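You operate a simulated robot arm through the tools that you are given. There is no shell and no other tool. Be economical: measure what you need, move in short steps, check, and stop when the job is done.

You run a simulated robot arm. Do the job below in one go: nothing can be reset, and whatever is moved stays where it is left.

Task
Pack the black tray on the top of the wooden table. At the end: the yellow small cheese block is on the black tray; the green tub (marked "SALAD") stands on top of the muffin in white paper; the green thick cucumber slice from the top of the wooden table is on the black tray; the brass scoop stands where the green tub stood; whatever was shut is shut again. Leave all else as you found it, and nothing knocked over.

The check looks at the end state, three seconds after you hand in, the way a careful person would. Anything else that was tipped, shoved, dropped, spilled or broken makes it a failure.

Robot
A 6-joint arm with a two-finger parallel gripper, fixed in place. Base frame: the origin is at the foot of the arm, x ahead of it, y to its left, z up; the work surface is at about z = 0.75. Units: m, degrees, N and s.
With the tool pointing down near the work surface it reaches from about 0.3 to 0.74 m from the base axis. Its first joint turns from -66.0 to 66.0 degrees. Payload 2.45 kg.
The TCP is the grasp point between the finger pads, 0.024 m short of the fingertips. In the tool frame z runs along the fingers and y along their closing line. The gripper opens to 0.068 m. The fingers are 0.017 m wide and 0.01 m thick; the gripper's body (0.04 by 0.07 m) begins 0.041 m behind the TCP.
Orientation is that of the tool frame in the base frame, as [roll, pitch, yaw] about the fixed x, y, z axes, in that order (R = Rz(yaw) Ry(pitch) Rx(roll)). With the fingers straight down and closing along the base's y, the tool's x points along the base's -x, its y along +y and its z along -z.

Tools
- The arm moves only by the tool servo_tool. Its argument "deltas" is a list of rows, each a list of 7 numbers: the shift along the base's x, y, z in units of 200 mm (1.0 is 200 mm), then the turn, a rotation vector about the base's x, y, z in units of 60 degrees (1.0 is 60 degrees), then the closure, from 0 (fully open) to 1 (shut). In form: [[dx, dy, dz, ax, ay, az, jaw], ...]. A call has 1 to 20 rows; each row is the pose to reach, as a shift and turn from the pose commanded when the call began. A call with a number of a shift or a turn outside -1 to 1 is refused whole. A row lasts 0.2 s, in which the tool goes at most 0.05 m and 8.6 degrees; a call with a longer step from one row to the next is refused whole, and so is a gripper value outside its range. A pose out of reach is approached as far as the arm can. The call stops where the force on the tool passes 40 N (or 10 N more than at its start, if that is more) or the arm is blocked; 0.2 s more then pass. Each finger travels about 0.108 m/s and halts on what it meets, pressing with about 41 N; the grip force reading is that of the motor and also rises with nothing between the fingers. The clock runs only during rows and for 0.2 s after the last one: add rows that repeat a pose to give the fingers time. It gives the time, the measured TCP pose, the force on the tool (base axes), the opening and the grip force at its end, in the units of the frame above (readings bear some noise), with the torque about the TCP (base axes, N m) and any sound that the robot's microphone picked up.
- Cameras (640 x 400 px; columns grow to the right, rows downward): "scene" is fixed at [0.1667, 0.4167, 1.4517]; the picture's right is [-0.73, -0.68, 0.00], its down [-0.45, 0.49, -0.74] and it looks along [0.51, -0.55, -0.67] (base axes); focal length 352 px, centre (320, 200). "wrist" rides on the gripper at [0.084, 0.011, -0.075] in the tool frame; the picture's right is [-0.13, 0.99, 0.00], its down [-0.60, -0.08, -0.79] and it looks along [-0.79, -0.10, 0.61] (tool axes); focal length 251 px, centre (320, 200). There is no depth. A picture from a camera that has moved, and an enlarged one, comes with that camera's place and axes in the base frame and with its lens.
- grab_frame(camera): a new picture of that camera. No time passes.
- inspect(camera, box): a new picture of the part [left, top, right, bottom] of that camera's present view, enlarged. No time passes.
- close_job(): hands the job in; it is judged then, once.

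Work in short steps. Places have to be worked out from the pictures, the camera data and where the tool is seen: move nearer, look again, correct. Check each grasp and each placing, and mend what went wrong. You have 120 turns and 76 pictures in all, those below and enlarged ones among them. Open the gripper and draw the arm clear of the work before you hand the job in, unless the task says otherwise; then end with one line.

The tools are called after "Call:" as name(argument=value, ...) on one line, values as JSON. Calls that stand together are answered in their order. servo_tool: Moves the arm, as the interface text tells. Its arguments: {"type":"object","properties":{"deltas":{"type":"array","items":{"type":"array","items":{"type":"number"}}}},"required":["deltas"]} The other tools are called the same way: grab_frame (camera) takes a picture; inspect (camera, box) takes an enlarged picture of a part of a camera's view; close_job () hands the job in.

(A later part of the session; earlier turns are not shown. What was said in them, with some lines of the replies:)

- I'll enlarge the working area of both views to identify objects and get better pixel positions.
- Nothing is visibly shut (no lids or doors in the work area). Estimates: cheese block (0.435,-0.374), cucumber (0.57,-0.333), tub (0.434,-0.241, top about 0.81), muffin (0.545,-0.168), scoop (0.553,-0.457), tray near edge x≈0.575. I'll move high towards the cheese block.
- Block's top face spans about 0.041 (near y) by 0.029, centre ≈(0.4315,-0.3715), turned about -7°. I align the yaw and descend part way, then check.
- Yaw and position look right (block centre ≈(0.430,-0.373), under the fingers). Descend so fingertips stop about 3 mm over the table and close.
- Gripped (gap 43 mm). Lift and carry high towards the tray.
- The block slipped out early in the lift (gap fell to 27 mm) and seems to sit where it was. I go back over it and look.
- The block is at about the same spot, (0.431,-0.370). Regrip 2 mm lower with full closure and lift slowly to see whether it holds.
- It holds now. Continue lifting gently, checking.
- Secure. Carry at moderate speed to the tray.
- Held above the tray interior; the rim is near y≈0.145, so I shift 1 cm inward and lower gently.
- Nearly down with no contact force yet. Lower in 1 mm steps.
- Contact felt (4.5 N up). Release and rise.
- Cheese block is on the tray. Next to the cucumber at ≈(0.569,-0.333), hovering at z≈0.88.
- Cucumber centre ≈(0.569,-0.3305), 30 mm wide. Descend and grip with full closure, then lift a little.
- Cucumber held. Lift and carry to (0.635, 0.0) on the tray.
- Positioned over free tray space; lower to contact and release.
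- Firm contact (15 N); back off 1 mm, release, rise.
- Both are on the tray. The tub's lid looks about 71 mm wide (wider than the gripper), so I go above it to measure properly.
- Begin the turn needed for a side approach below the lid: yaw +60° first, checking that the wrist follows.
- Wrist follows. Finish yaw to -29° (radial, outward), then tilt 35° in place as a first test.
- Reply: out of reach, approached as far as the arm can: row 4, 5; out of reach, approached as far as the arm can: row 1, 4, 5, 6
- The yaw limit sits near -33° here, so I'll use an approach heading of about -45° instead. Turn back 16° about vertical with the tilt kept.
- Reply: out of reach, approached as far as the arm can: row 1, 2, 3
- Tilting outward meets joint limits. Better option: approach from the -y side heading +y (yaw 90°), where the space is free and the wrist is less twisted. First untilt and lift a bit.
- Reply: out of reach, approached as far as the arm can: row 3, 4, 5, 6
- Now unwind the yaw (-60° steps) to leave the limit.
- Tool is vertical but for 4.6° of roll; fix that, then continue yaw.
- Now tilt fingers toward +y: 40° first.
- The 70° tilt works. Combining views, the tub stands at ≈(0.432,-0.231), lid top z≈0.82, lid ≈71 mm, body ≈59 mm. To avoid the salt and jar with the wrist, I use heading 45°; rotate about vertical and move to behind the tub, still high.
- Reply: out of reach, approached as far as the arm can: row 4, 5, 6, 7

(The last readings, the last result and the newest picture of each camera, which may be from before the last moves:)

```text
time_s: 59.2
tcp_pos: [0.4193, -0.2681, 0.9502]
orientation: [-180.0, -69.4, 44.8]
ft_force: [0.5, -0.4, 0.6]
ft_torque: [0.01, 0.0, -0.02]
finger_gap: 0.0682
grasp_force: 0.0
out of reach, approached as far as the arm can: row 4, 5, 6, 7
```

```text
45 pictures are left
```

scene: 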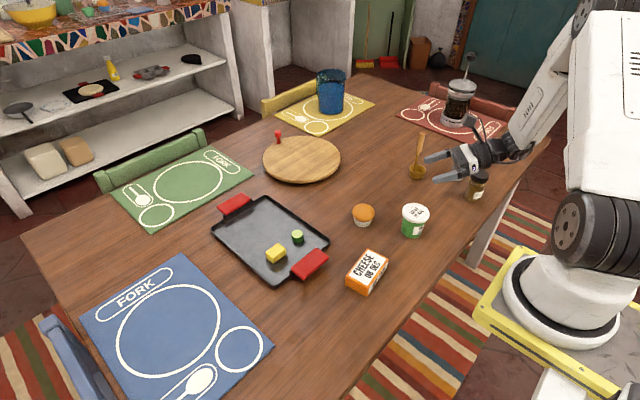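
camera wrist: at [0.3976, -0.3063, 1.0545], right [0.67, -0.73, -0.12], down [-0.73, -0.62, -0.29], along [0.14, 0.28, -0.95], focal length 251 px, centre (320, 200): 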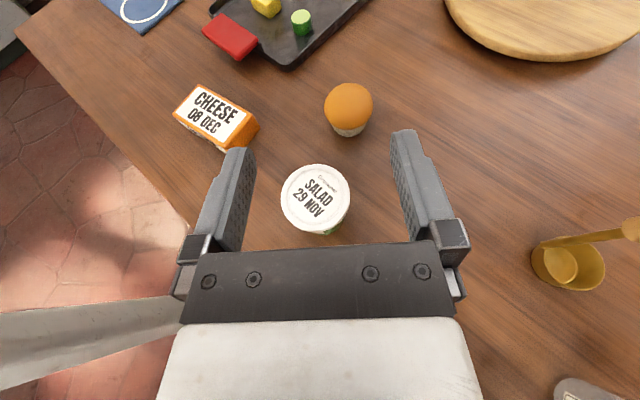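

Heading 45° is out of reach by a few cm. Instead I return to heading 90° with 65° tilt and come down just behind the lid's widest part (fingers can straddle the lid's rear), keeping the wrist clear of salt and jar. Rotate back, still high.

Call:
servo_tool(deltas=[[0, -0.05, 0, 0, 0, 0.13, 0], [0.02, -0.1, 0, 0, 0, 0.26, 0], [0.04, -0.15, 0, 0, 0, 0.39, 0], [0.05, -0.2, 0, 0, 0, 0.52, 0], [0.063, -0.2, 0, 0, 0, 0.65, 0], [0.063, -0.2, 0, 0, 0, 0.753, 0], [0.063, -0.2, 0, 0, 0, 0.753, 0]])

Call:
servo_tool(deltas=[[0, 0.0, -0.1, -0.075, 0, 0, 0], [0, 0.0, -0.25, -0.075, 0, 0, 0], [0, 0.0, -0.25, -0.075, 0, 0, 0]])

Call:
grab_frame(camera="wrist")

Call:
inspect(camera="scene", box=[360, 60, 560, 250])

```text
time_s: 60.8
tcp_pos: [0.43, -0.3083, 0.9496]
orientation: [-179.9, -69.4, 90.1]
ft_force: [0.4, -0.8, -0.8]
ft_torque: [0.01, -0.02, -0.03]
finger_gap: 0.0683
grasp_force: 0.1
```

```text
time_s: 61.6
tcp_pos: [0.43, -0.309, 0.8992]
orientation: [-179.9, -65.0, 90.0]
ft_force: [-0.2, 0.3, -0.6]
ft_torque: [-0.01, -0.06, -0.01]
finger_gap: 0.068
grasp_force: 0.2
```

```text
44 pictures are left
camera wrist: at [0.442, -0.3432, 1.0068], right [0.99, -0.05, -0.12], down [-0.08, -0.97, -0.21], along [-0.1, 0.22, -0.97], focal length 251 px, centre (320, 200)
```

wrist: 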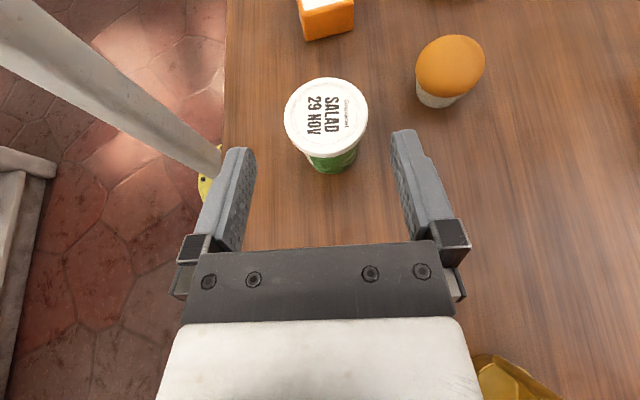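

```text
2.11 times, centred on (460, 155) of scene
camera zoom: at [0.1667, 0.4167, 1.4517], right [-0.73, -0.68, 0.0], down [-0.45, 0.49, -0.74], along [0.51, -0.55, -0.67], focal length 740 px, centre (25, 295)
```

zoom: 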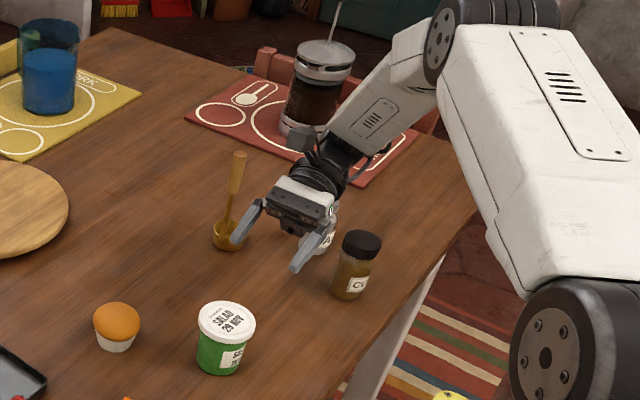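

Tub centre re-measured at (0.4317,-0.232); lateral alignment is good and the forearm stays above. Lower to z=0.84 and move forward to y≈-0.2755.

Call:
servo_tool(deltas=[[0, 0, -0.15, 0, 0, 0, 0], [0, 0, -0.3, 0, 0, 0, 0], [0, 0.08, -0.3, 0, 0, 0, 0], [0, 0.163, -0.3, 0, 0, 0, 0], [0, 0.163, -0.3, 0, 0, 0, 0]])

Call:
grab_frame(camera="wrist")

Call:
inspect(camera="scene", box=[380, 120, 510, 250])

```text
time_s: 62.8
tcp_pos: [0.4325, -0.2735, 0.8402]
orientation: [-179.8, -65.1, 90.0]
ft_force: [-1.4, 0.1, 0.1]
ft_torque: [-0.01, -0.01, 0.0]
finger_gap: 0.0679
grasp_force: 0.1
```

```text
42 pictures are left
camera wrist: at [0.4438, -0.3082, 0.9473], right [0.99, -0.05, -0.12], down [-0.08, -0.97, -0.21], along [-0.1, 0.22, -0.97], focal length 251 px, centre (320, 200)
```

wrist: 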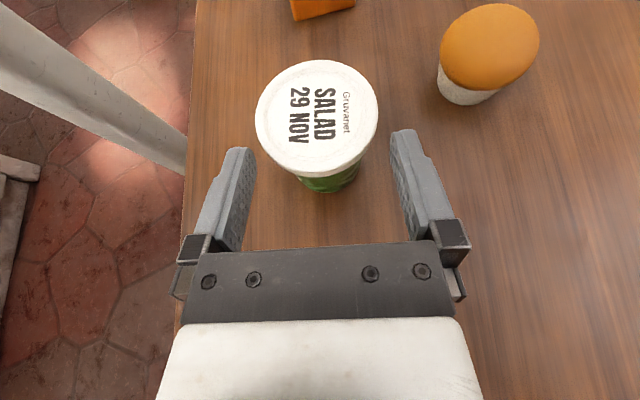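

```text
3.08 times, centred on (445, 185) of scene
camera zoom: at [0.1667, 0.4167, 1.4517], right [-0.73, -0.68, 0.0], down [-0.45, 0.49, -0.74], along [0.51, -0.55, -0.67], focal length 1082 px, centre (-65, 246)
```

zoom: 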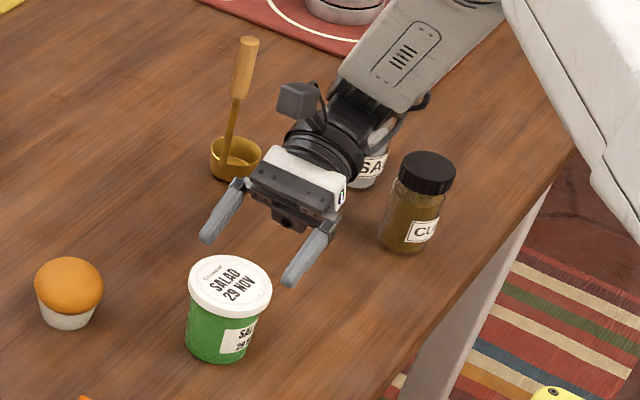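

Alignment fine: tub at (0.4317,-0.230), fingers symmetric. Descend to z=0.785 with fingertips straddling only the lid's rear.

Call:
servo_tool(deltas=[[0, 0, -0.1, 0, 0, 0, 0], [0, 0, -0.2, 0, 0, 0, 0], [0, 0, -0.276, 0, 0, 0, 0], [0, 0, -0.276, 0, 0, 0, 0]])

Call:
grab_frame(camera="wrist")

Call:
inspect(camera="scene", box=[380, 120, 510, 250])

```text
time_s: 63.8
tcp_pos: [0.4313, -0.2761, 0.7844]
orientation: [-179.7, -65.0, 89.9]
ft_force: [0.2, -0.1, 0.1]
ft_torque: [-0.01, -0.02, -0.04]
finger_gap: 0.0681
grasp_force: 0.1
```

```text
40 pictures are left
camera wrist: at [0.4425, -0.3106, 0.8927], right [0.99, -0.05, -0.12], down [-0.08, -0.97, -0.21], along [-0.1, 0.22, -0.97], focal length 251 px, centre (320, 200)
```

wrist: 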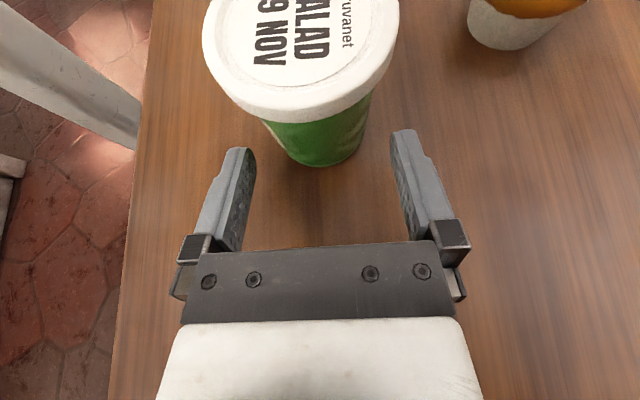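

```text
3.08 times, centred on (445, 185) of scene
camera zoom: at [0.1667, 0.4167, 1.4517], right [-0.73, -0.68, 0.0], down [-0.45, 0.49, -0.74], along [0.51, -0.55, -0.67], focal length 1082 px, centre (-65, 246)
```

zoom: 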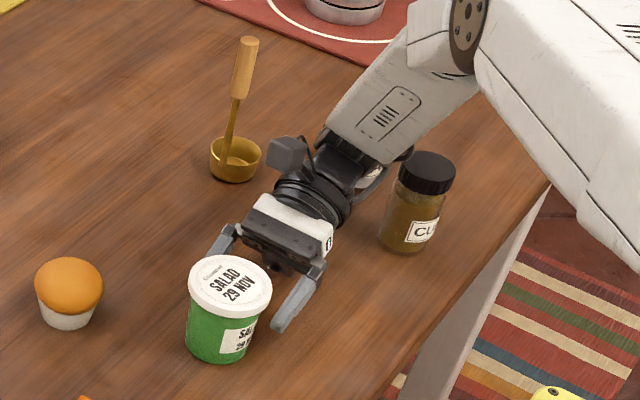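

Clear so far. Slide forward under the lid in small steps.

Call:
servo_tool(deltas=[[0, 0.05, 0, 0, 0, 0, 0], [0, 0.1, 0, 0, 0, 0, 0], [0, 0.14, 0, 0, 0, 0, 0], [0, 0.168, 0, 0, 0, 0, 0], [0, 0.168, 0, 0, 0, 0, 0]])

Call:
inspect(camera="scene", box=[380, 120, 510, 250])

Call:
grab_frame(camera="wrist")

```text
time_s: 65.0
tcp_pos: [0.431, -0.2424, 0.786]
orientation: [-179.8, -64.9, 89.9]
ft_force: [-0.8, 0.8, -0.4]
ft_torque: [0.0, 0.02, 0.02]
finger_gap: 0.0679
grasp_force: 0.1
```

```text
3.08 times, centred on (445, 185) of scene
camera zoom: at [0.1667, 0.4167, 1.4517], right [-0.73, -0.68, 0.0], down [-0.45, 0.49, -0.74], along [0.51, -0.55, -0.67], focal length 1082 px, centre (-65, 246)
```

zoom: 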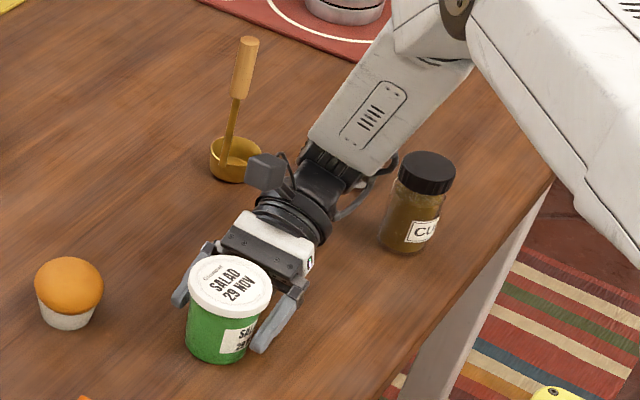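

```text
37 pictures are left
camera wrist: at [0.4426, -0.2771, 0.893], right [0.99, -0.05, -0.12], down [-0.08, -0.97, -0.21], along [-0.1, 0.22, -0.97], focal length 251 px, centre (320, 200)
```

wrist: 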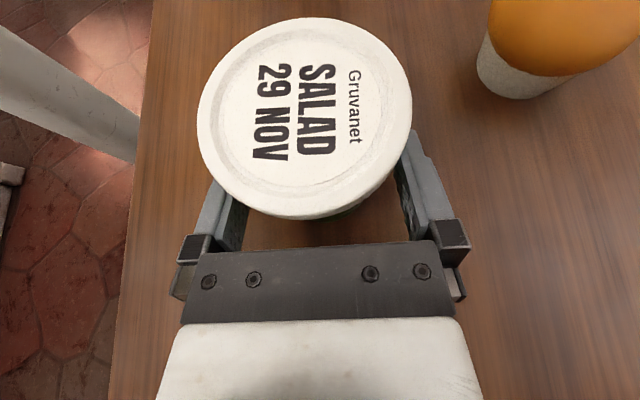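

Fingers are around the body under the lid. Close gently, then full grip.

Call:
servo_tool(deltas=[[0, 0, 0, 0, 0, 0, 0.06], [0, 0, 0, 0, 0, 0, 0.12], [0, 0, 0, 0, 0, 0, 0.18], [0, 0, 0, 0, 0, 0, 0.3], [0, 0, 0, 0, 0, 0, 1], [0, 0, 0, 0, 0, 0, 1]])

Call:
servo_tool(deltas=[[0, 0, 0.02, 0, 0, 0, 1], [0, 0, 0.05, 0, 0, 0, 1], [0, 0, 0.1, 0, 0, 0, 1]])

Call:
inspect(camera="scene", box=[340, 140, 480, 260])

```text
time_s: 66.4
tcp_pos: [0.4304, -0.2425, 0.7853]
orientation: [-179.8, -65.0, 90.0]
ft_force: [-0.8, 0.0, 0.3]
ft_torque: [0.02, -0.03, 0.01]
finger_gap: 0.0569
grasp_force: 41.5
```

```text
time_s: 67.2
tcp_pos: [0.4323, -0.2435, 0.8049]
orientation: [-179.8, -65.0, 90.0]
ft_force: [-0.7, 0.4, -2.0]
ft_torque: [-0.03, -0.02, 0.0]
finger_gap: 0.0567
grasp_force: 41.6
```

```text
3.33 times, centred on (410, 200) of scene
camera zoom: at [0.1668, 0.4167, 1.4517], right [-0.73, -0.68, 0.0], down [-0.45, 0.49, -0.74], along [0.51, -0.55, -0.67], focal length 1172 px, centre (20, 200)
```

zoom: 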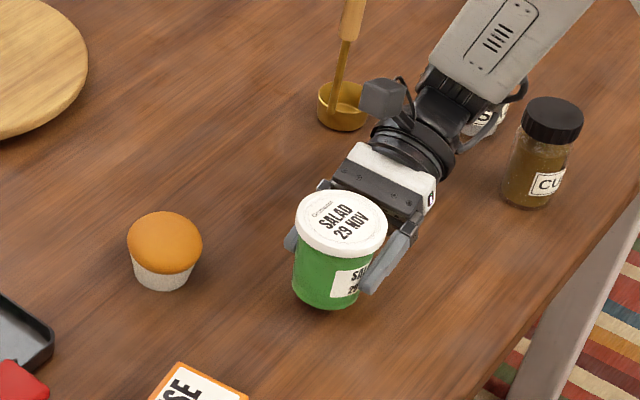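

Held firmly (57 mm, ~2 N weight). Muffin centre from several views ≈(0.550,-0.171). Lift to clear and move the tub over it.

Call:
servo_tool(deltas=[[0, 0, 0.12, 0, 0, 0, 1], [0, 0, 0.26, 0, 0, 0, 1], [0.0, 0, 0.4, 0, 0, 0, 1], [0.12, 0.06, 0.4, 0, 0, 0, 1], [0.24, 0.12, 0.4, 0, 0, 0, 1], [0.36, 0.18, 0.4, 0, 0, 0, 1], [0.48, 0.24, 0.4, 0, 0, 0, 1], [0.588, 0.297, 0.4, 0, 0, 0, 1], [0.588, 0.297, 0.4, 0, 0, 0, 1]])

Call:
inspect(camera="scene", box=[310, 130, 430, 250])

Call:
grab_frame(camera="wrist")

```text
time_s: 69.2
tcp_pos: [0.5506, -0.1812, 0.8843]
orientation: [-179.8, -64.9, 89.8]
ft_force: [-0.4, 0.1, -2.7]
ft_torque: [0.0, 0.06, 0.0]
finger_gap: 0.0569
grasp_force: 41.5
```

```text
3.33 times, centred on (370, 190) of scene
camera zoom: at [0.1668, 0.4167, 1.4517], right [-0.73, -0.68, 0.0], down [-0.45, 0.49, -0.74], along [0.51, -0.55, -0.67], focal length 1172 px, centre (153, 233)
```

zoom: 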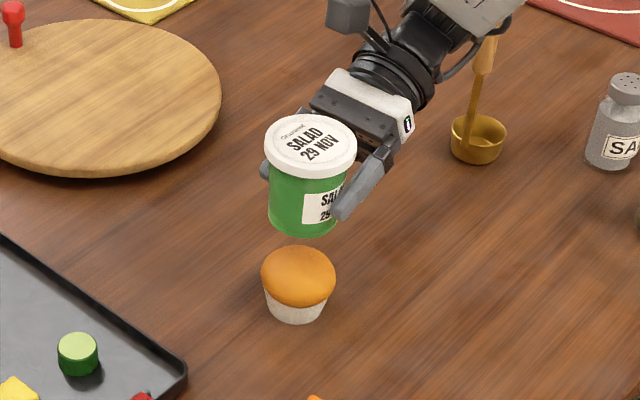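

```text
34 pictures are left
camera wrist: at [0.5626, -0.2157, 0.9921], right [0.99, -0.05, -0.12], down [-0.08, -0.97, -0.21], along [-0.1, 0.22, -0.97], focal length 251 px, centre (320, 200)
```

wrist: 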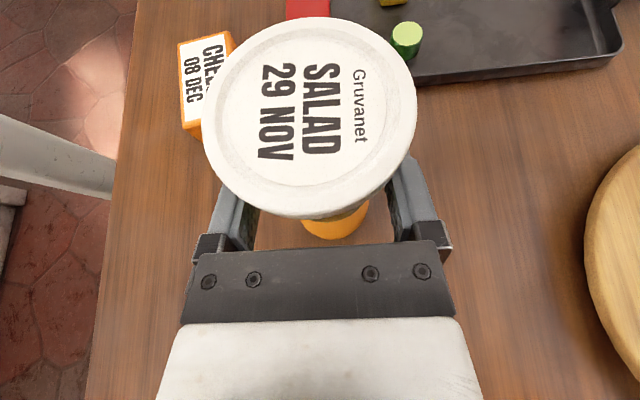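

Alignment agrees within about 2 mm. Lower to just above the expected contact.

Call:
servo_tool(deltas=[[0, 0, -0.08, 0, 0, 0, 1], [0, 0, -0.16, 0, 0, 0, 1], [0, 0, -0.2, 0, 0, 0, 1], [0, 0, -0.2, 0, 0, 0, 1]])

Call:
inspect(camera="scene", box=[330, 160, 410, 250])

```text
time_s: 70.2
tcp_pos: [0.5487, -0.1822, 0.8448]
orientation: [-179.9, -65.0, 90.0]
ft_force: [0.5, 0.5, -2.6]
ft_torque: [-0.02, 0.02, 0.02]
finger_gap: 0.0569
grasp_force: 40.7
```

```text
4.44 times, centred on (370, 205) of scene
camera zoom: at [0.1668, 0.4167, 1.4517], right [-0.73, -0.68, 0.0], down [-0.45, 0.49, -0.74], along [0.51, -0.55, -0.67], focal length 1562 px, centre (98, 178)
```

zoom: 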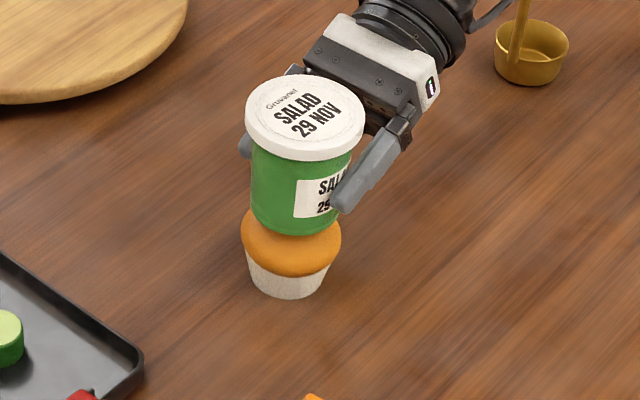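

Nearly touching; small correction (+1.5 mm x, +1 mm y) and lower in 2 mm steps.

Call:
servo_tool(deltas=[[0.0075, 0.005, 0, 0, 0, 0, 1], [0.0075, 0.005, -0.01, 0, 0, 0, 1], [0.0075, 0.005, -0.02, 0, 0, 0, 1], [0.0075, 0.005, -0.02, 0, 0, 0, 1]])

Call:
servo_tool(deltas=[[0, 0, -0.01, 0, 0, 0, 1], [0, 0, -0.02, 0, 0, 0, 1], [0, 0, -0.02, 0, 0, 0, 1]])

```text
time_s: 71.2
tcp_pos: [0.5513, -0.1809, 0.8404]
orientation: [-179.8, -65.0, 90.0]
ft_force: [-0.5, 0.2, -1.8]
ft_torque: [-0.02, 0.0, -0.01]
finger_gap: 0.0566
grasp_force: 41.1
```

```text
time_s: 72.0
tcp_pos: [0.5512, -0.183, 0.8394]
orientation: [179.8, -65.2, 90.5]
ft_force: [-1.9, 4.1, 28.9]
ft_torque: [0.57, 0.1, 0.03]
finger_gap: 0.057
grasp_force: 40.5
```

Contact at z≈0.839 (29 N, a bit heavy); ease up 1.6 mm and read the force.

Call:
servo_tool(deltas=[[0, 0, 0.004, 0, 0, 0, 1], [0, 0, 0.007, 0, 0, 0, 1], [0, 0, 0.007, 0, 0, 0, 1]])

Call:
inspect(camera="scene", box=[330, 160, 410, 250])

```text
time_s: 72.8
tcp_pos: [0.5508, -0.1822, 0.8389]
orientation: [179.8, -65.0, 90.3]
ft_force: [5.5, 2.4, 25.7]
ft_torque: [0.36, -0.26, -0.09]
finger_gap: 0.057
grasp_force: 40.9
```

```text
4.44 times, centred on (370, 205) of scene
camera zoom: at [0.1664, 0.4169, 1.4517], right [-0.73, -0.68, 0.0], down [-0.45, 0.49, -0.74], along [0.51, -0.55, -0.67], focal length 1562 px, centre (98, 178)
```

zoom: 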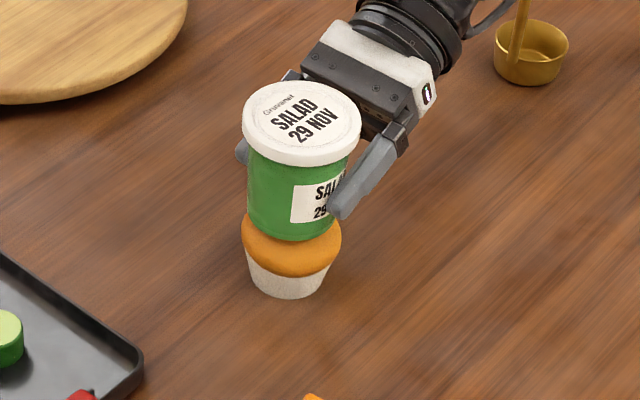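

Still pressing at 26 N; ease up more in small increments until the force is small.

Call:
servo_tool(deltas=[[0, 0, 0.004, 0, 0, 0, 1], [0, 0, 0.006, 0, 0, 0, 1], [0, 0, 0.006, 0, 0, 0, 1]])

```text
time_s: 73.6
tcp_pos: [0.5494, -0.1821, 0.8395]
orientation: [-179.7, -64.9, 89.9]
ft_force: [3.7, -1.3, 10.3]
ft_torque: [0.06, -0.28, -0.06]
finger_gap: 0.0571
grasp_force: 41.0
```

Call:
servo_tool(deltas=[[0, 0, 0.003, 0, 0, 0, 1], [0, 0, 0.003, 0, 0, 0, 1]])

```text
time_s: 74.2
tcp_pos: [0.5492, -0.182, 0.8393]
orientation: [-179.7, -65.0, 89.8]
ft_force: [1.7, 0.1, 6.3]
ft_torque: [0.04, -0.2, -0.04]
finger_gap: 0.0569
grasp_force: 40.7
```

Light contact (≈6 N). Open the fingers slowly and check before withdrawing.

Call:
servo_tool(deltas=[[0, 0, 0.001, 0, 0, 0, 0.2], [0, 0, 0.001, 0, 0, 0, 0.14], [0, 0, 0.001, 0, 0, 0, 0.1], [0, 0, 0.001, 0, 0, 0, 0.05], [0, 0, 0.001, 0, 0, 0, 0.0], [0, 0, 0.001, 0, 0, 0, 0.0]])

Call:
inspect(camera="scene", box=[330, 160, 410, 250])

Call:
grab_frame(camera="wrist")

```text
time_s: 75.6
tcp_pos: [0.5512, -0.1825, 0.8402]
orientation: [-179.9, -65.0, 90.1]
ft_force: [-0.9, -0.6, 0.5]
ft_torque: [-0.01, -0.02, 0.01]
finger_gap: 0.0679
grasp_force: 0.1
```

```text
4.44 times, centred on (370, 205) of scene
camera zoom: at [0.1667, 0.4167, 1.4517], right [-0.73, -0.68, 0.0], down [-0.45, 0.49, -0.74], along [0.51, -0.55, -0.67], focal length 1562 px, centre (98, 178)
```

zoom: 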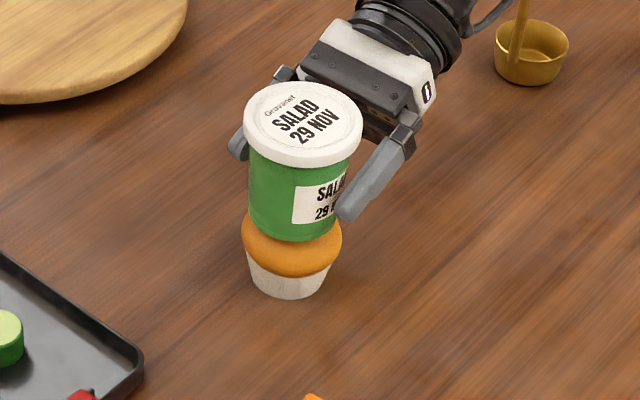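

```text
30 pictures are left
camera wrist: at [0.5625, -0.2165, 0.9473], right [0.99, -0.05, -0.12], down [-0.08, -0.97, -0.21], along [-0.1, 0.22, -0.97], focal length 251 px, centre (320, 200)
```

wrist: 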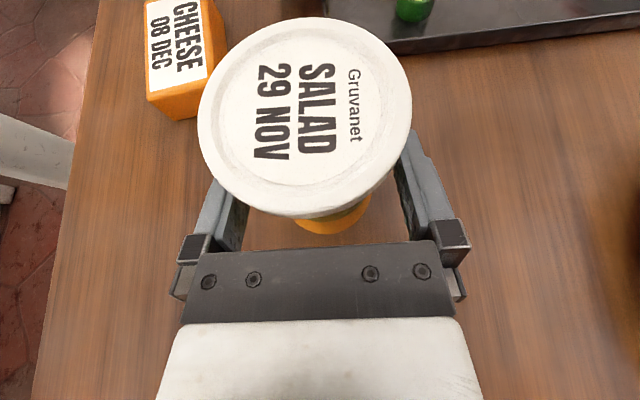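

Tub stands steadily on the muffin. Withdraw 35 mm (mirror of the approach; scoop handle is behind the wrist), then rise vertically.

Call:
servo_tool(deltas=[[0, -0.05, 0, 0, 0, 0, 0], [0, -0.1, 0, 0, 0, 0, 0], [0, -0.15, 0, 0, 0, 0, 0], [0, -0.18, 0, 0, 0, 0, 0], [0, -0.18, 0, 0, 0, 0, 0]])

Call:
servo_tool(deltas=[[0, 0, 0.06, 0, 0, 0, 0], [0, 0, 0.14, 0, 0, 0, 0], [0, 0, 0.24, 0, 0, 0, 0], [0, 0, 0.4, 0, 0, 0, 0], [0, 0, 0.6, 0, 0, 0, 0], [0, 0, 0.6, 0, 0, 0, 0]])

Call:
grab_frame(camera="scene")

```text
time_s: 76.8
tcp_pos: [0.5509, -0.2194, 0.8399]
orientation: [-179.8, -65.1, 89.9]
ft_force: [-0.7, 0.2, -0.8]
ft_torque: [0.0, 0.0, 0.02]
finger_gap: 0.0679
grasp_force: 0.1
```

```text
time_s: 78.2
tcp_pos: [0.5477, -0.219, 0.9588]
orientation: [-179.8, -65.0, 89.9]
ft_force: [0.5, -0.4, -0.9]
ft_torque: [0.0, -0.03, 0.02]
finger_gap: 0.0682
grasp_force: 0.0
```

```text
29 pictures are left
```

scene: 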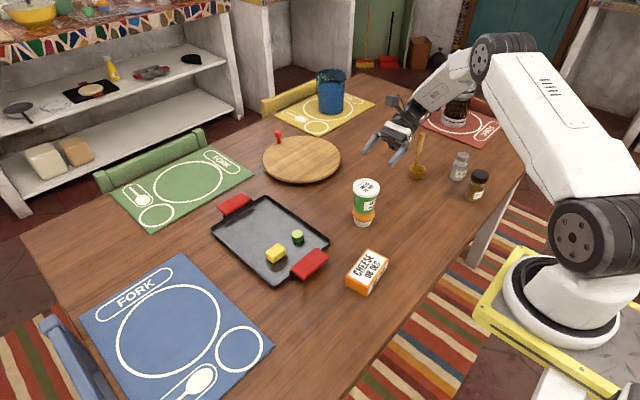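

Stack is standing. Now straighten the tool to vertical and turn it toward home yaw, moving toward the scoop at safe height.

Call:
servo_tool(deltas=[[0, 0, 0.03, -0.14, 0, 0, 0], [0, 0, 0.06, -0.28, 0, 0, 0], [-0.05, 0, 0.1, -0.42, 0, 0, 0], [-0.1, 0, 0.1, -0.541, 0, 0, 0], [-0.1, 0, 0.1, -0.541, 0, 0, 0]])

Call:
servo_tool(deltas=[[-0.05, -0.1, 0, -0.14, 0, 0, 0], [-0.1, -0.2, 0, -0.28, 0, 0, 0], [-0.15, -0.3, 0, -0.42, 0, 0, 0], [-0.2, -0.4, 0, -0.541, 0, 0, 0], [-0.2, -0.4, 0, -0.541, 0, 0, 0]])

Call:
servo_tool(deltas=[[0, 0, 0, 0, 0, 0.14, 0], [0, 0, 0, 0, 0, 0.28, 0], [0, 0, 0, 0, 0, 0.42, 0], [0, 0, 0, 0, 0, 0.56, 0], [0, 0, 0, 0, 0, 0.7, 0], [0, 0, 0, 0, 0, 0.83, 0], [0, 0, 0, 0, 0, 0.83, 0]])

Call:
grab_frame(camera="wrist")

Call:
inspect(camera="scene", box=[370, 110, 470, 200])

```text
time_s: 79.4
tcp_pos: [0.5305, -0.2179, 0.9808]
orientation: [-179.8, -32.3, 90.0]
ft_force: [-0.4, -0.2, -0.5]
ft_torque: [-0.01, -0.01, -0.02]
finger_gap: 0.068
grasp_force: 0.0
```

```text
time_s: 80.6
tcp_pos: [0.4884, -0.2973, 0.9795]
orientation: [-179.8, 0.0, 90.0]
ft_force: [0.4, 0.5, 0.1]
ft_torque: [-0.02, 0.01, 0.02]
finger_gap: 0.0681
grasp_force: 0.0
```

```text
time_s: 82.2
tcp_pos: [0.4906, -0.2976, 0.98]
orientation: [-179.9, 0.0, 139.9]
ft_force: [-1.9, -0.6, 0.8]
ft_torque: [0.02, 0.0, -0.01]
finger_gap: 0.0679
grasp_force: 0.0
```

```text
28 pictures are left
camera wrist: at [0.4336, -0.2362, 1.0543], right [0.74, 0.68, 0.0], down [0.41, -0.45, 0.79], along [0.53, -0.59, -0.61], focal length 251 px, centre (320, 200)
```

wrist: 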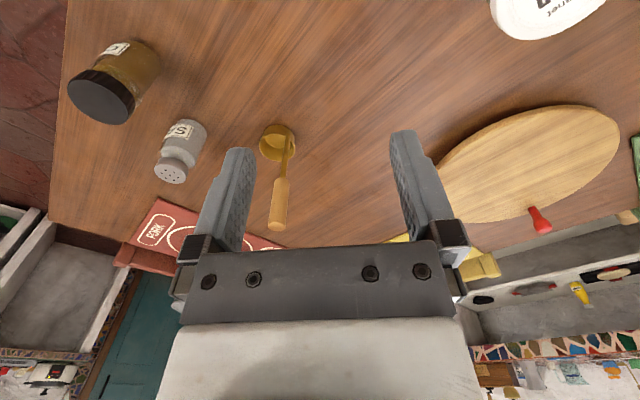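

```text
4.44 times, centred on (420, 155) of scene
camera zoom: at [0.1667, 0.4167, 1.4517], right [-0.73, -0.68, 0.0], down [-0.45, 0.49, -0.74], along [0.51, -0.55, -0.67], focal length 1562 px, centre (-124, 400)
```

zoom: 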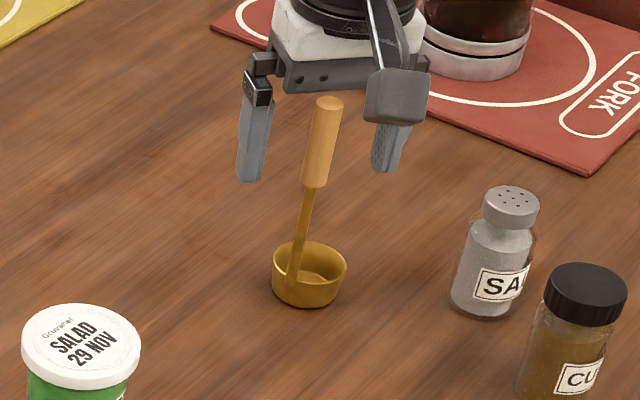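

The handle rises vertically from the +x+y side of the cup. I move closer for a better fix before gripping.

Call:
servo_tool(deltas=[[0.06, -0.2, -0.03, 0, 0, 0, 0], [0.12, -0.4, -0.06, 0, 0, 0, 0], [0.17, -0.59, -0.1, 0, 0, 0, 0], [0.17, -0.59, -0.1, 0, 0, 0, 0]])

Call:
grab_frame(camera="wrist")

Call:
inspect(camera="scene", box=[370, 110, 470, 200])

```text
time_s: 83.2
tcp_pos: [0.5262, -0.4168, 0.9596]
orientation: [-179.7, -0.1, 139.8]
ft_force: [-0.2, 0.7, -0.1]
ft_torque: [-0.02, 0.01, 0.05]
finger_gap: 0.068
grasp_force: 0.0
```

```text
26 pictures are left
camera wrist: at [0.4682, -0.3558, 1.0346], right [0.74, 0.67, 0.0], down [0.41, -0.45, 0.79], along [0.53, -0.59, -0.61], focal length 251 px, centre (320, 200)
```

wrist: 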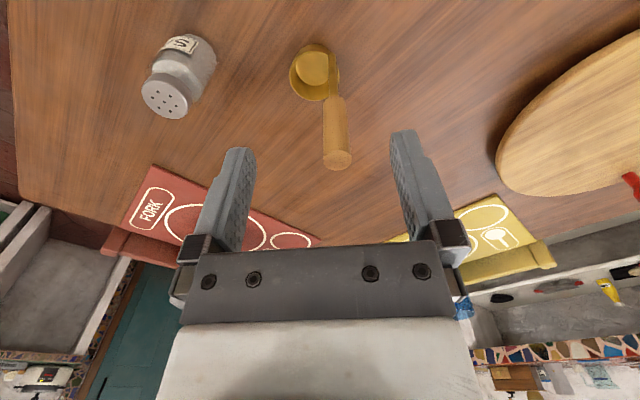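

```text
4.44 times, centred on (420, 155) of scene
camera zoom: at [0.1668, 0.4167, 1.4517], right [-0.73, -0.68, 0.0], down [-0.45, 0.49, -0.74], along [0.51, -0.55, -0.67], focal length 1562 px, centre (-124, 400)
```

zoom: 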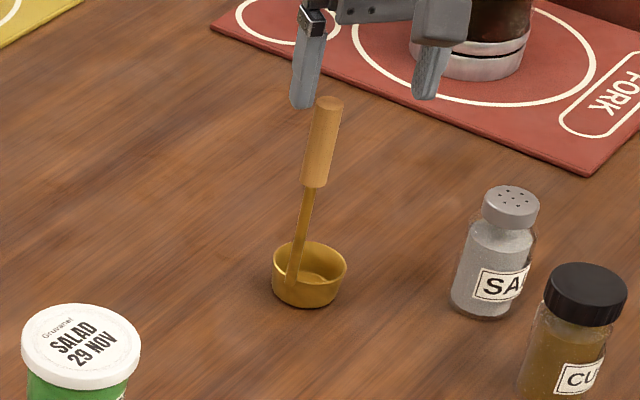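

Fix: handle ≈(0.5515,-0.432), top z≈0.917; cup centre ≈(0.550,-0.4555). Move over the handle at the same height (tips above it) and check: when aligned the handle top should appear near (320,125).

Call:
servo_tool(deltas=[[0.06, -0.035, 0, 0, 0, 0, 0], [0.132, -0.075, 0, 0, 0, 0, 0], [0.132, -0.075, 0, 0, 0, 0, 0]])

Call:
grab_frame(camera="wrist")

```text
time_s: 84.0
tcp_pos: [0.5508, -0.4322, 0.96]
orientation: [-179.8, -0.1, 139.9]
ft_force: [0.4, -0.2, -0.1]
ft_torque: [0.0, -0.01, -0.01]
finger_gap: 0.0682
grasp_force: 0.1
```

```text
24 pictures are left
camera wrist: at [0.4933, -0.3711, 1.0351], right [0.74, 0.67, 0.0], down [0.41, -0.45, 0.79], along [0.53, -0.59, -0.61], focal length 251 px, centre (320, 200)
```

wrist: 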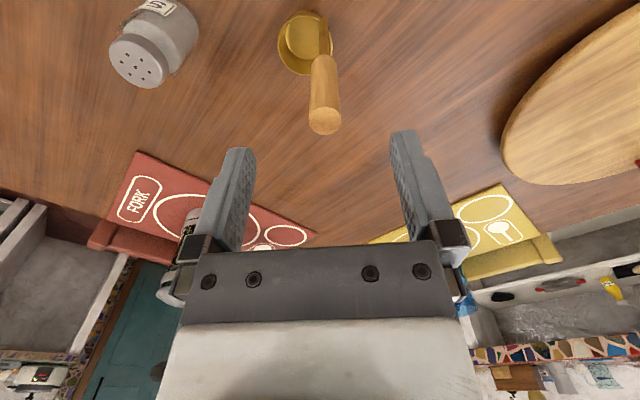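

Aligned within ~2 mm. Correct slightly, descend to z≈0.888 and close gently.

Call:
servo_tool(deltas=[[0.0075, 0.007, -0.1, 0, 0, 0, 0], [0.0075, 0.007, -0.2, 0, 0, 0, 0], [0.0075, 0.007, -0.3, 0, 0, 0, 0], [0.0075, 0.007, -0.355, 0, 0, 0, 0], [0.0075, 0.007, -0.355, 0, 0, 0, 0]])

Call:
grab_frame(camera="wrist")

Call:
inspect(camera="scene", box=[370, 110, 470, 200])

```text
time_s: 85.2
tcp_pos: [0.55, -0.4309, 0.8892]
orientation: [-179.8, 0.0, 139.9]
ft_force: [-0.4, 0.1, 0.5]
ft_torque: [0.0, -0.01, 0.01]
finger_gap: 0.0681
grasp_force: 0.2
```

```text
23 pictures are left
camera wrist: at [0.494, -0.3692, 0.9637], right [0.74, 0.67, 0.0], down [0.41, -0.45, 0.79], along [0.53, -0.59, -0.61], focal length 251 px, centre (320, 200)
```

wrist: 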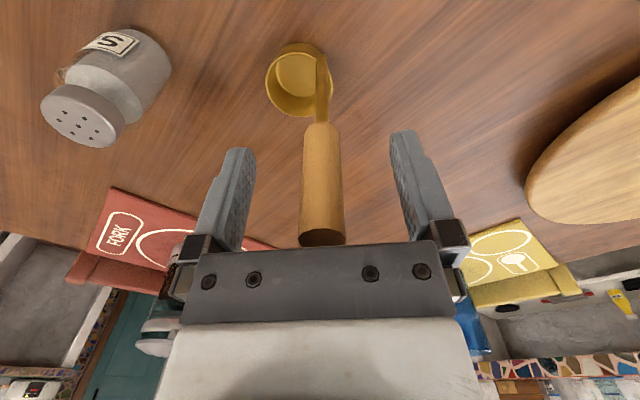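

```text
4.44 times, centred on (420, 155) of scene
camera zoom: at [0.1667, 0.4167, 1.4517], right [-0.73, -0.68, 0.0], down [-0.45, 0.49, -0.74], along [0.51, -0.55, -0.67], focal length 1562 px, centre (-124, 400)
```

zoom: 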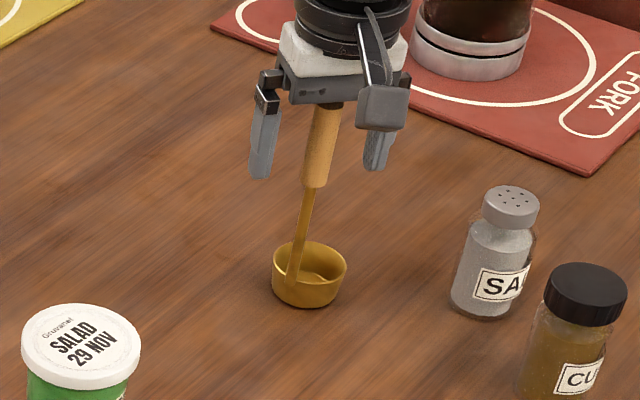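

Handle is centred between the fingers. Close slowly, then lift a little.

Call:
servo_tool(deltas=[[0, 0, 0, 0, 0, 0, 0.2], [0, 0, 0, 0, 0, 0, 0.4], [0, 0, 0, 0, 0, 0, 0.6], [0, 0, 0, 0, 0, 0, 0.7], [0, 0, 0, 0, 0, 0, 0.76], [0, 0, 0, 0, 0, 0, 0.82], [0, 0, 0, 0, 0, 0, 1], [0, 0, 0, 0, 0, 0, 1]])

Call:
servo_tool(deltas=[[0, 0, 0.02, 0, 0, 0, 1], [0, 0, 0.06, 0, 0, 0, 1], [0, 0, 0.1, 0, 0, 0, 1], [0, 0, 0.1, 0, 0, 0, 1]])

Call:
inspect(camera="scene", box=[370, 110, 470, 200])

```text
time_s: 87.0
tcp_pos: [0.5509, -0.4292, 0.8895]
orientation: [-179.9, 0.0, 139.8]
ft_force: [0.2, 0.2, 0.5]
ft_torque: [0.09, -0.09, 0.01]
finger_gap: 0.0176
grasp_force: 36.6
```

```text
time_s: 88.0
tcp_pos: [0.5516, -0.4297, 0.9082]
orientation: [-179.8, -0.1, 139.9]
ft_force: [-0.6, -0.1, -0.9]
ft_torque: [0.02, -0.01, 0.01]
finger_gap: 0.0176
grasp_force: 35.7
```

```text
4.44 times, centred on (420, 155) of scene
camera zoom: at [0.1668, 0.4167, 1.4517], right [-0.73, -0.68, 0.0], down [-0.45, 0.49, -0.74], along [0.51, -0.55, -0.67], focal length 1562 px, centre (-124, 400)
```

zoom: 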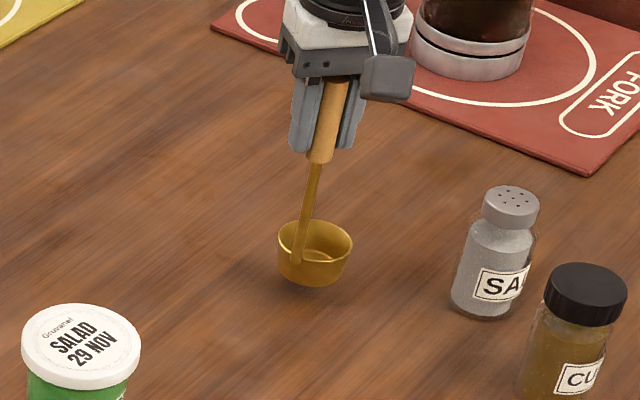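

Lifted upright. Carry it to the tub's former place (shift ≈ -0.118, +0.2245).

Call:
servo_tool(deltas=[[0, 0, 0.1, 0, 0, 0, 1], [-0.05, 0.1, 0.2, 0, 0, 0, 1], [-0.13, 0.24, 0.2, 0, 0, 0, 1], [-0.21, 0.38, 0.2, 0, 0, 0, 1], [-0.29, 0.52, 0.2, 0, 0, 0, 1], [-0.37, 0.66, 0.2, 0, 0, 0, 1], [-0.45, 0.8, 0.2, 0, 0, 0, 1], [-0.53, 0.94, 0.2, 0, 0, 0, 1], [-0.59, 1.0, 0.2, 0, 0, 0, 1]])

Call:
servo_tool(deltas=[[0, 0.06, 0, 0, 0, 0, 1], [0, 0.122, -0.1, 0, 0, 0, 1], [0, 0.122, -0.2, 0, 0, 0, 1], [0, 0.122, -0.22, 0, 0, 0, 1], [0, 0.122, -0.22, 0, 0, 0, 1]])

Call:
inspect(camera="scene", box=[340, 160, 460, 260])

Call:
grab_frame(camera="wrist")

```text
time_s: 90.0
tcp_pos: [0.4331, -0.2285, 0.9497]
orientation: [-179.9, -0.1, 139.8]
ft_force: [0.2, 0.6, -1.9]
ft_torque: [0.01, 0.01, 0.02]
finger_gap: 0.0175
grasp_force: 35.7
```

```text
time_s: 91.2
tcp_pos: [0.435, -0.2047, 0.9053]
orientation: [-179.7, 0.0, 139.8]
ft_force: [0.9, 0.1, -1.8]
ft_torque: [0.03, 0.03, 0.01]
finger_gap: 0.0174
grasp_force: 35.2
```

```text
4.00 times, centred on (400, 210) of scene
camera zoom: at [0.1668, 0.4167, 1.4517], right [-0.73, -0.68, 0.0], down [-0.45, 0.49, -0.74], along [0.51, -0.55, -0.67], focal length 1406 px, centre (0, 160)
```

zoom: 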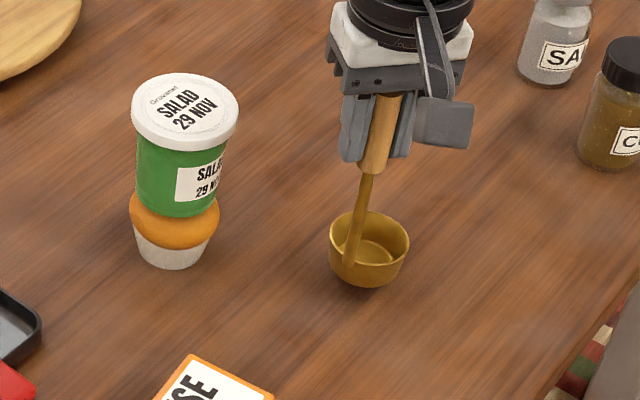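

```text
19 pictures are left
camera wrist: at [0.3788, -0.1436, 0.9805], right [0.74, 0.67, 0.0], down [0.41, -0.45, 0.79], along [0.53, -0.59, -0.61], focal length 251 px, centre (320, 200)
```

wrist: 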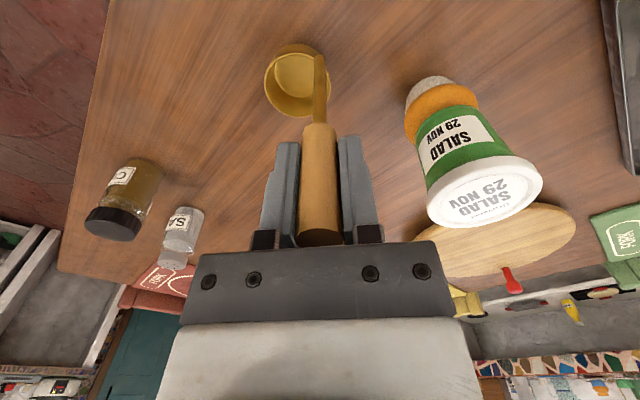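

Cup centre is within ~3 mm of the tub's old spot (two views average ≈(0.434,-0.231)). Tiny correction and lower.

Call:
servo_tool(deltas=[[-0.01, 0.004, -0.03, 0, 0, 0, 1], [-0.01, 0.004, -0.06, 0, 0, 0, 1], [-0.01, 0.004, -0.07, 0, 0, 0, 1], [-0.01, 0.004, -0.07, 0, 0, 0, 1]])

```text
time_s: 92.2
tcp_pos: [0.4334, -0.2035, 0.8916]
orientation: [-179.9, 0.0, 139.7]
ft_force: [-0.4, -0.2, -1.2]
ft_torque: [0.0, 0.0, 0.02]
finger_gap: 0.0174
grasp_force: 35.8
```

Call:
servo_tool(deltas=[[0, 0, -0.006, 0, 0, 0, 1], [0, 0, -0.011, 0, 0, 0, 1], [0, 0, -0.011, 0, 0, 0, 1]])

```text
time_s: 93.0
tcp_pos: [0.4323, -0.2049, 0.8901]
orientation: [-179.8, 0.0, 139.8]
ft_force: [-3.5, 5.1, 20.3]
ft_torque: [0.32, 0.38, -0.07]
finger_gap: 0.0176
grasp_force: 36.3
```

Contact (20 N). Ease up about 1 mm and read.

Call:
servo_tool(deltas=[[0, 0, 0.004, 0, 0, 0, 1], [0, 0, 0.005, 0, 0, 0, 1]])

```text
time_s: 93.6
tcp_pos: [0.4322, -0.2042, 0.8897]
orientation: [-179.9, -0.2, 139.9]
ft_force: [0.5, -0.1, -1.1]
ft_torque: [0.02, -0.01, 0.01]
finger_gap: 0.0175
grasp_force: 35.9
```

Just at contact. Open slowly.

Call:
servo_tool(deltas=[[0, 0, -0.001, 0, 0, 0, 0.72], [0, 0, -0.001, 0, 0, 0, 0.66], [0, 0, -0.001, 0, 0, 0, 0.6], [0, 0, -0.001, 0, 0, 0, 0.4], [0, 0, -0.001, 0, 0, 0, 0.2], [0, 0, -0.001, 0, 0, 0, 0], [0, 0, -0.001, 0, 0, 0, 0]])

Call:
inspect(camera="scene", box=[340, 160, 460, 260])

Call:
grab_frame(camera="wrist")

```text
time_s: 95.2
tcp_pos: [0.4313, -0.2053, 0.8893]
orientation: [-179.8, 0.0, 139.8]
ft_force: [-0.6, -0.3, -0.7]
ft_torque: [-0.01, 0.07, 0.01]
finger_gap: 0.0679
grasp_force: 0.1
```

```text
4.00 times, centred on (400, 210) of scene
camera zoom: at [0.1667, 0.4167, 1.4517], right [-0.73, -0.68, 0.0], down [-0.45, 0.49, -0.74], along [0.51, -0.55, -0.67], focal length 1406 px, centre (0, 160)
```

zoom: 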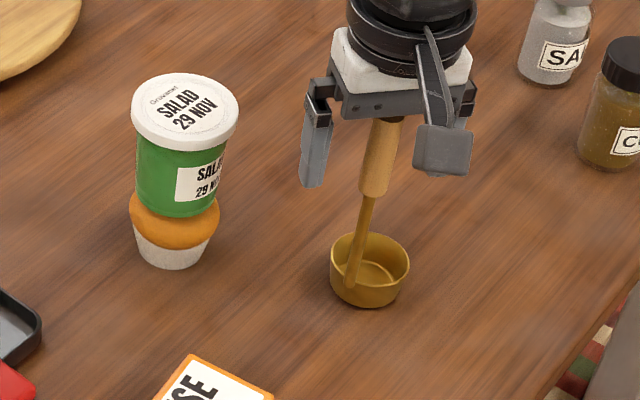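

```text
17 pictures are left
camera wrist: at [0.3753, -0.1437, 0.9641], right [0.74, 0.67, 0.0], down [0.41, -0.45, 0.79], along [0.53, -0.59, -0.61], focal length 251 px, centre (320, 200)
```

wrist: 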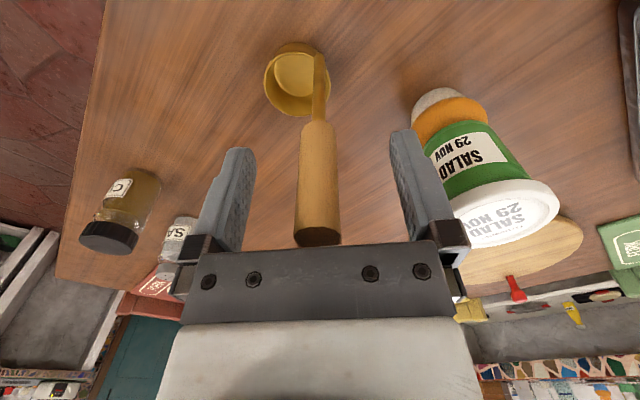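

The scoop stands on the tub's old spot (within ~3 mm). Rise straight up and retreat clear.

Call:
servo_tool(deltas=[[0, 0, 0.1, 0, 0, 0, 0], [0, 0, 0.2, 0, 0, 0, 0], [0, 0, 0.35, 0, 0, 0, 0], [0, 0, 0.55, 0, 0, 0, 0], [0, 0, 0.75, 0, 0, 0, 0], [-0.15, 0.1, 0.75, 0, 0, 0, 0], [-0.2, 0.3, 0.75, 0, 0, 0, 0], [-0.2, 0.5, 0.75, 0, 0, 0, 0], [-0.2, 0.7, 0.75, 0, 0, 0, 0], [-0.2, 0.7, 0.75, 0, 0, 0, 0]])

Call:
grab_frame(camera="scene")

Call:
inspect(camera="scene", box=[330, 140, 510, 260])

```text
time_s: 97.4
tcp_pos: [0.3876, -0.0636, 1.0389]
orientation: [-179.8, 0.0, 139.8]
ft_force: [-0.1, 0.1, 0.5]
ft_torque: [-0.01, 0.01, -0.02]
finger_gap: 0.0681
grasp_force: 0.1
```

```text
16 pictures are left
```

scene: 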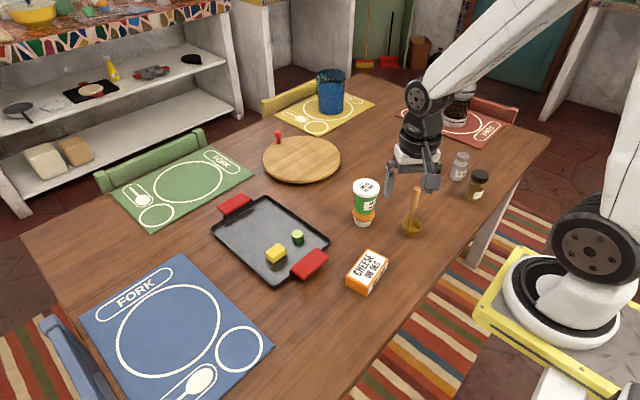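

```text
3.33 times, centred on (420, 200) of scene
camera zoom: at [0.1667, 0.4168, 1.4517], right [-0.73, -0.68, 0.0], down [-0.45, 0.49, -0.74], along [0.51, -0.55, -0.67], focal length 1172 px, centre (-13, 200)
```

zoom: 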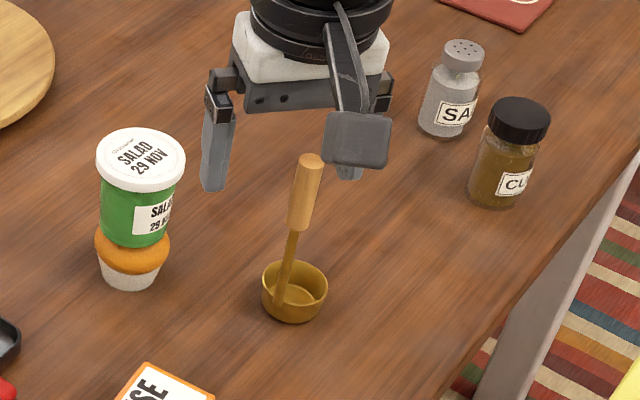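

Everything is in place: cheese block and cucumber on the tray, tub on the muffin, scoop on the tub's old spot, the other objects unmoved, gripper open and clear. Handing in.

Call:
close_job()

```text
The job is handed in.
```

The job is handed in. The cheese block and cucumber slice are on the tray, the salad tub stands on the muffin, and the scoop stands within about 3 mm of where the tub was. The cheese block slipped from the first grip but stayed upright in place, and nothing in the work area was shut to begin with.
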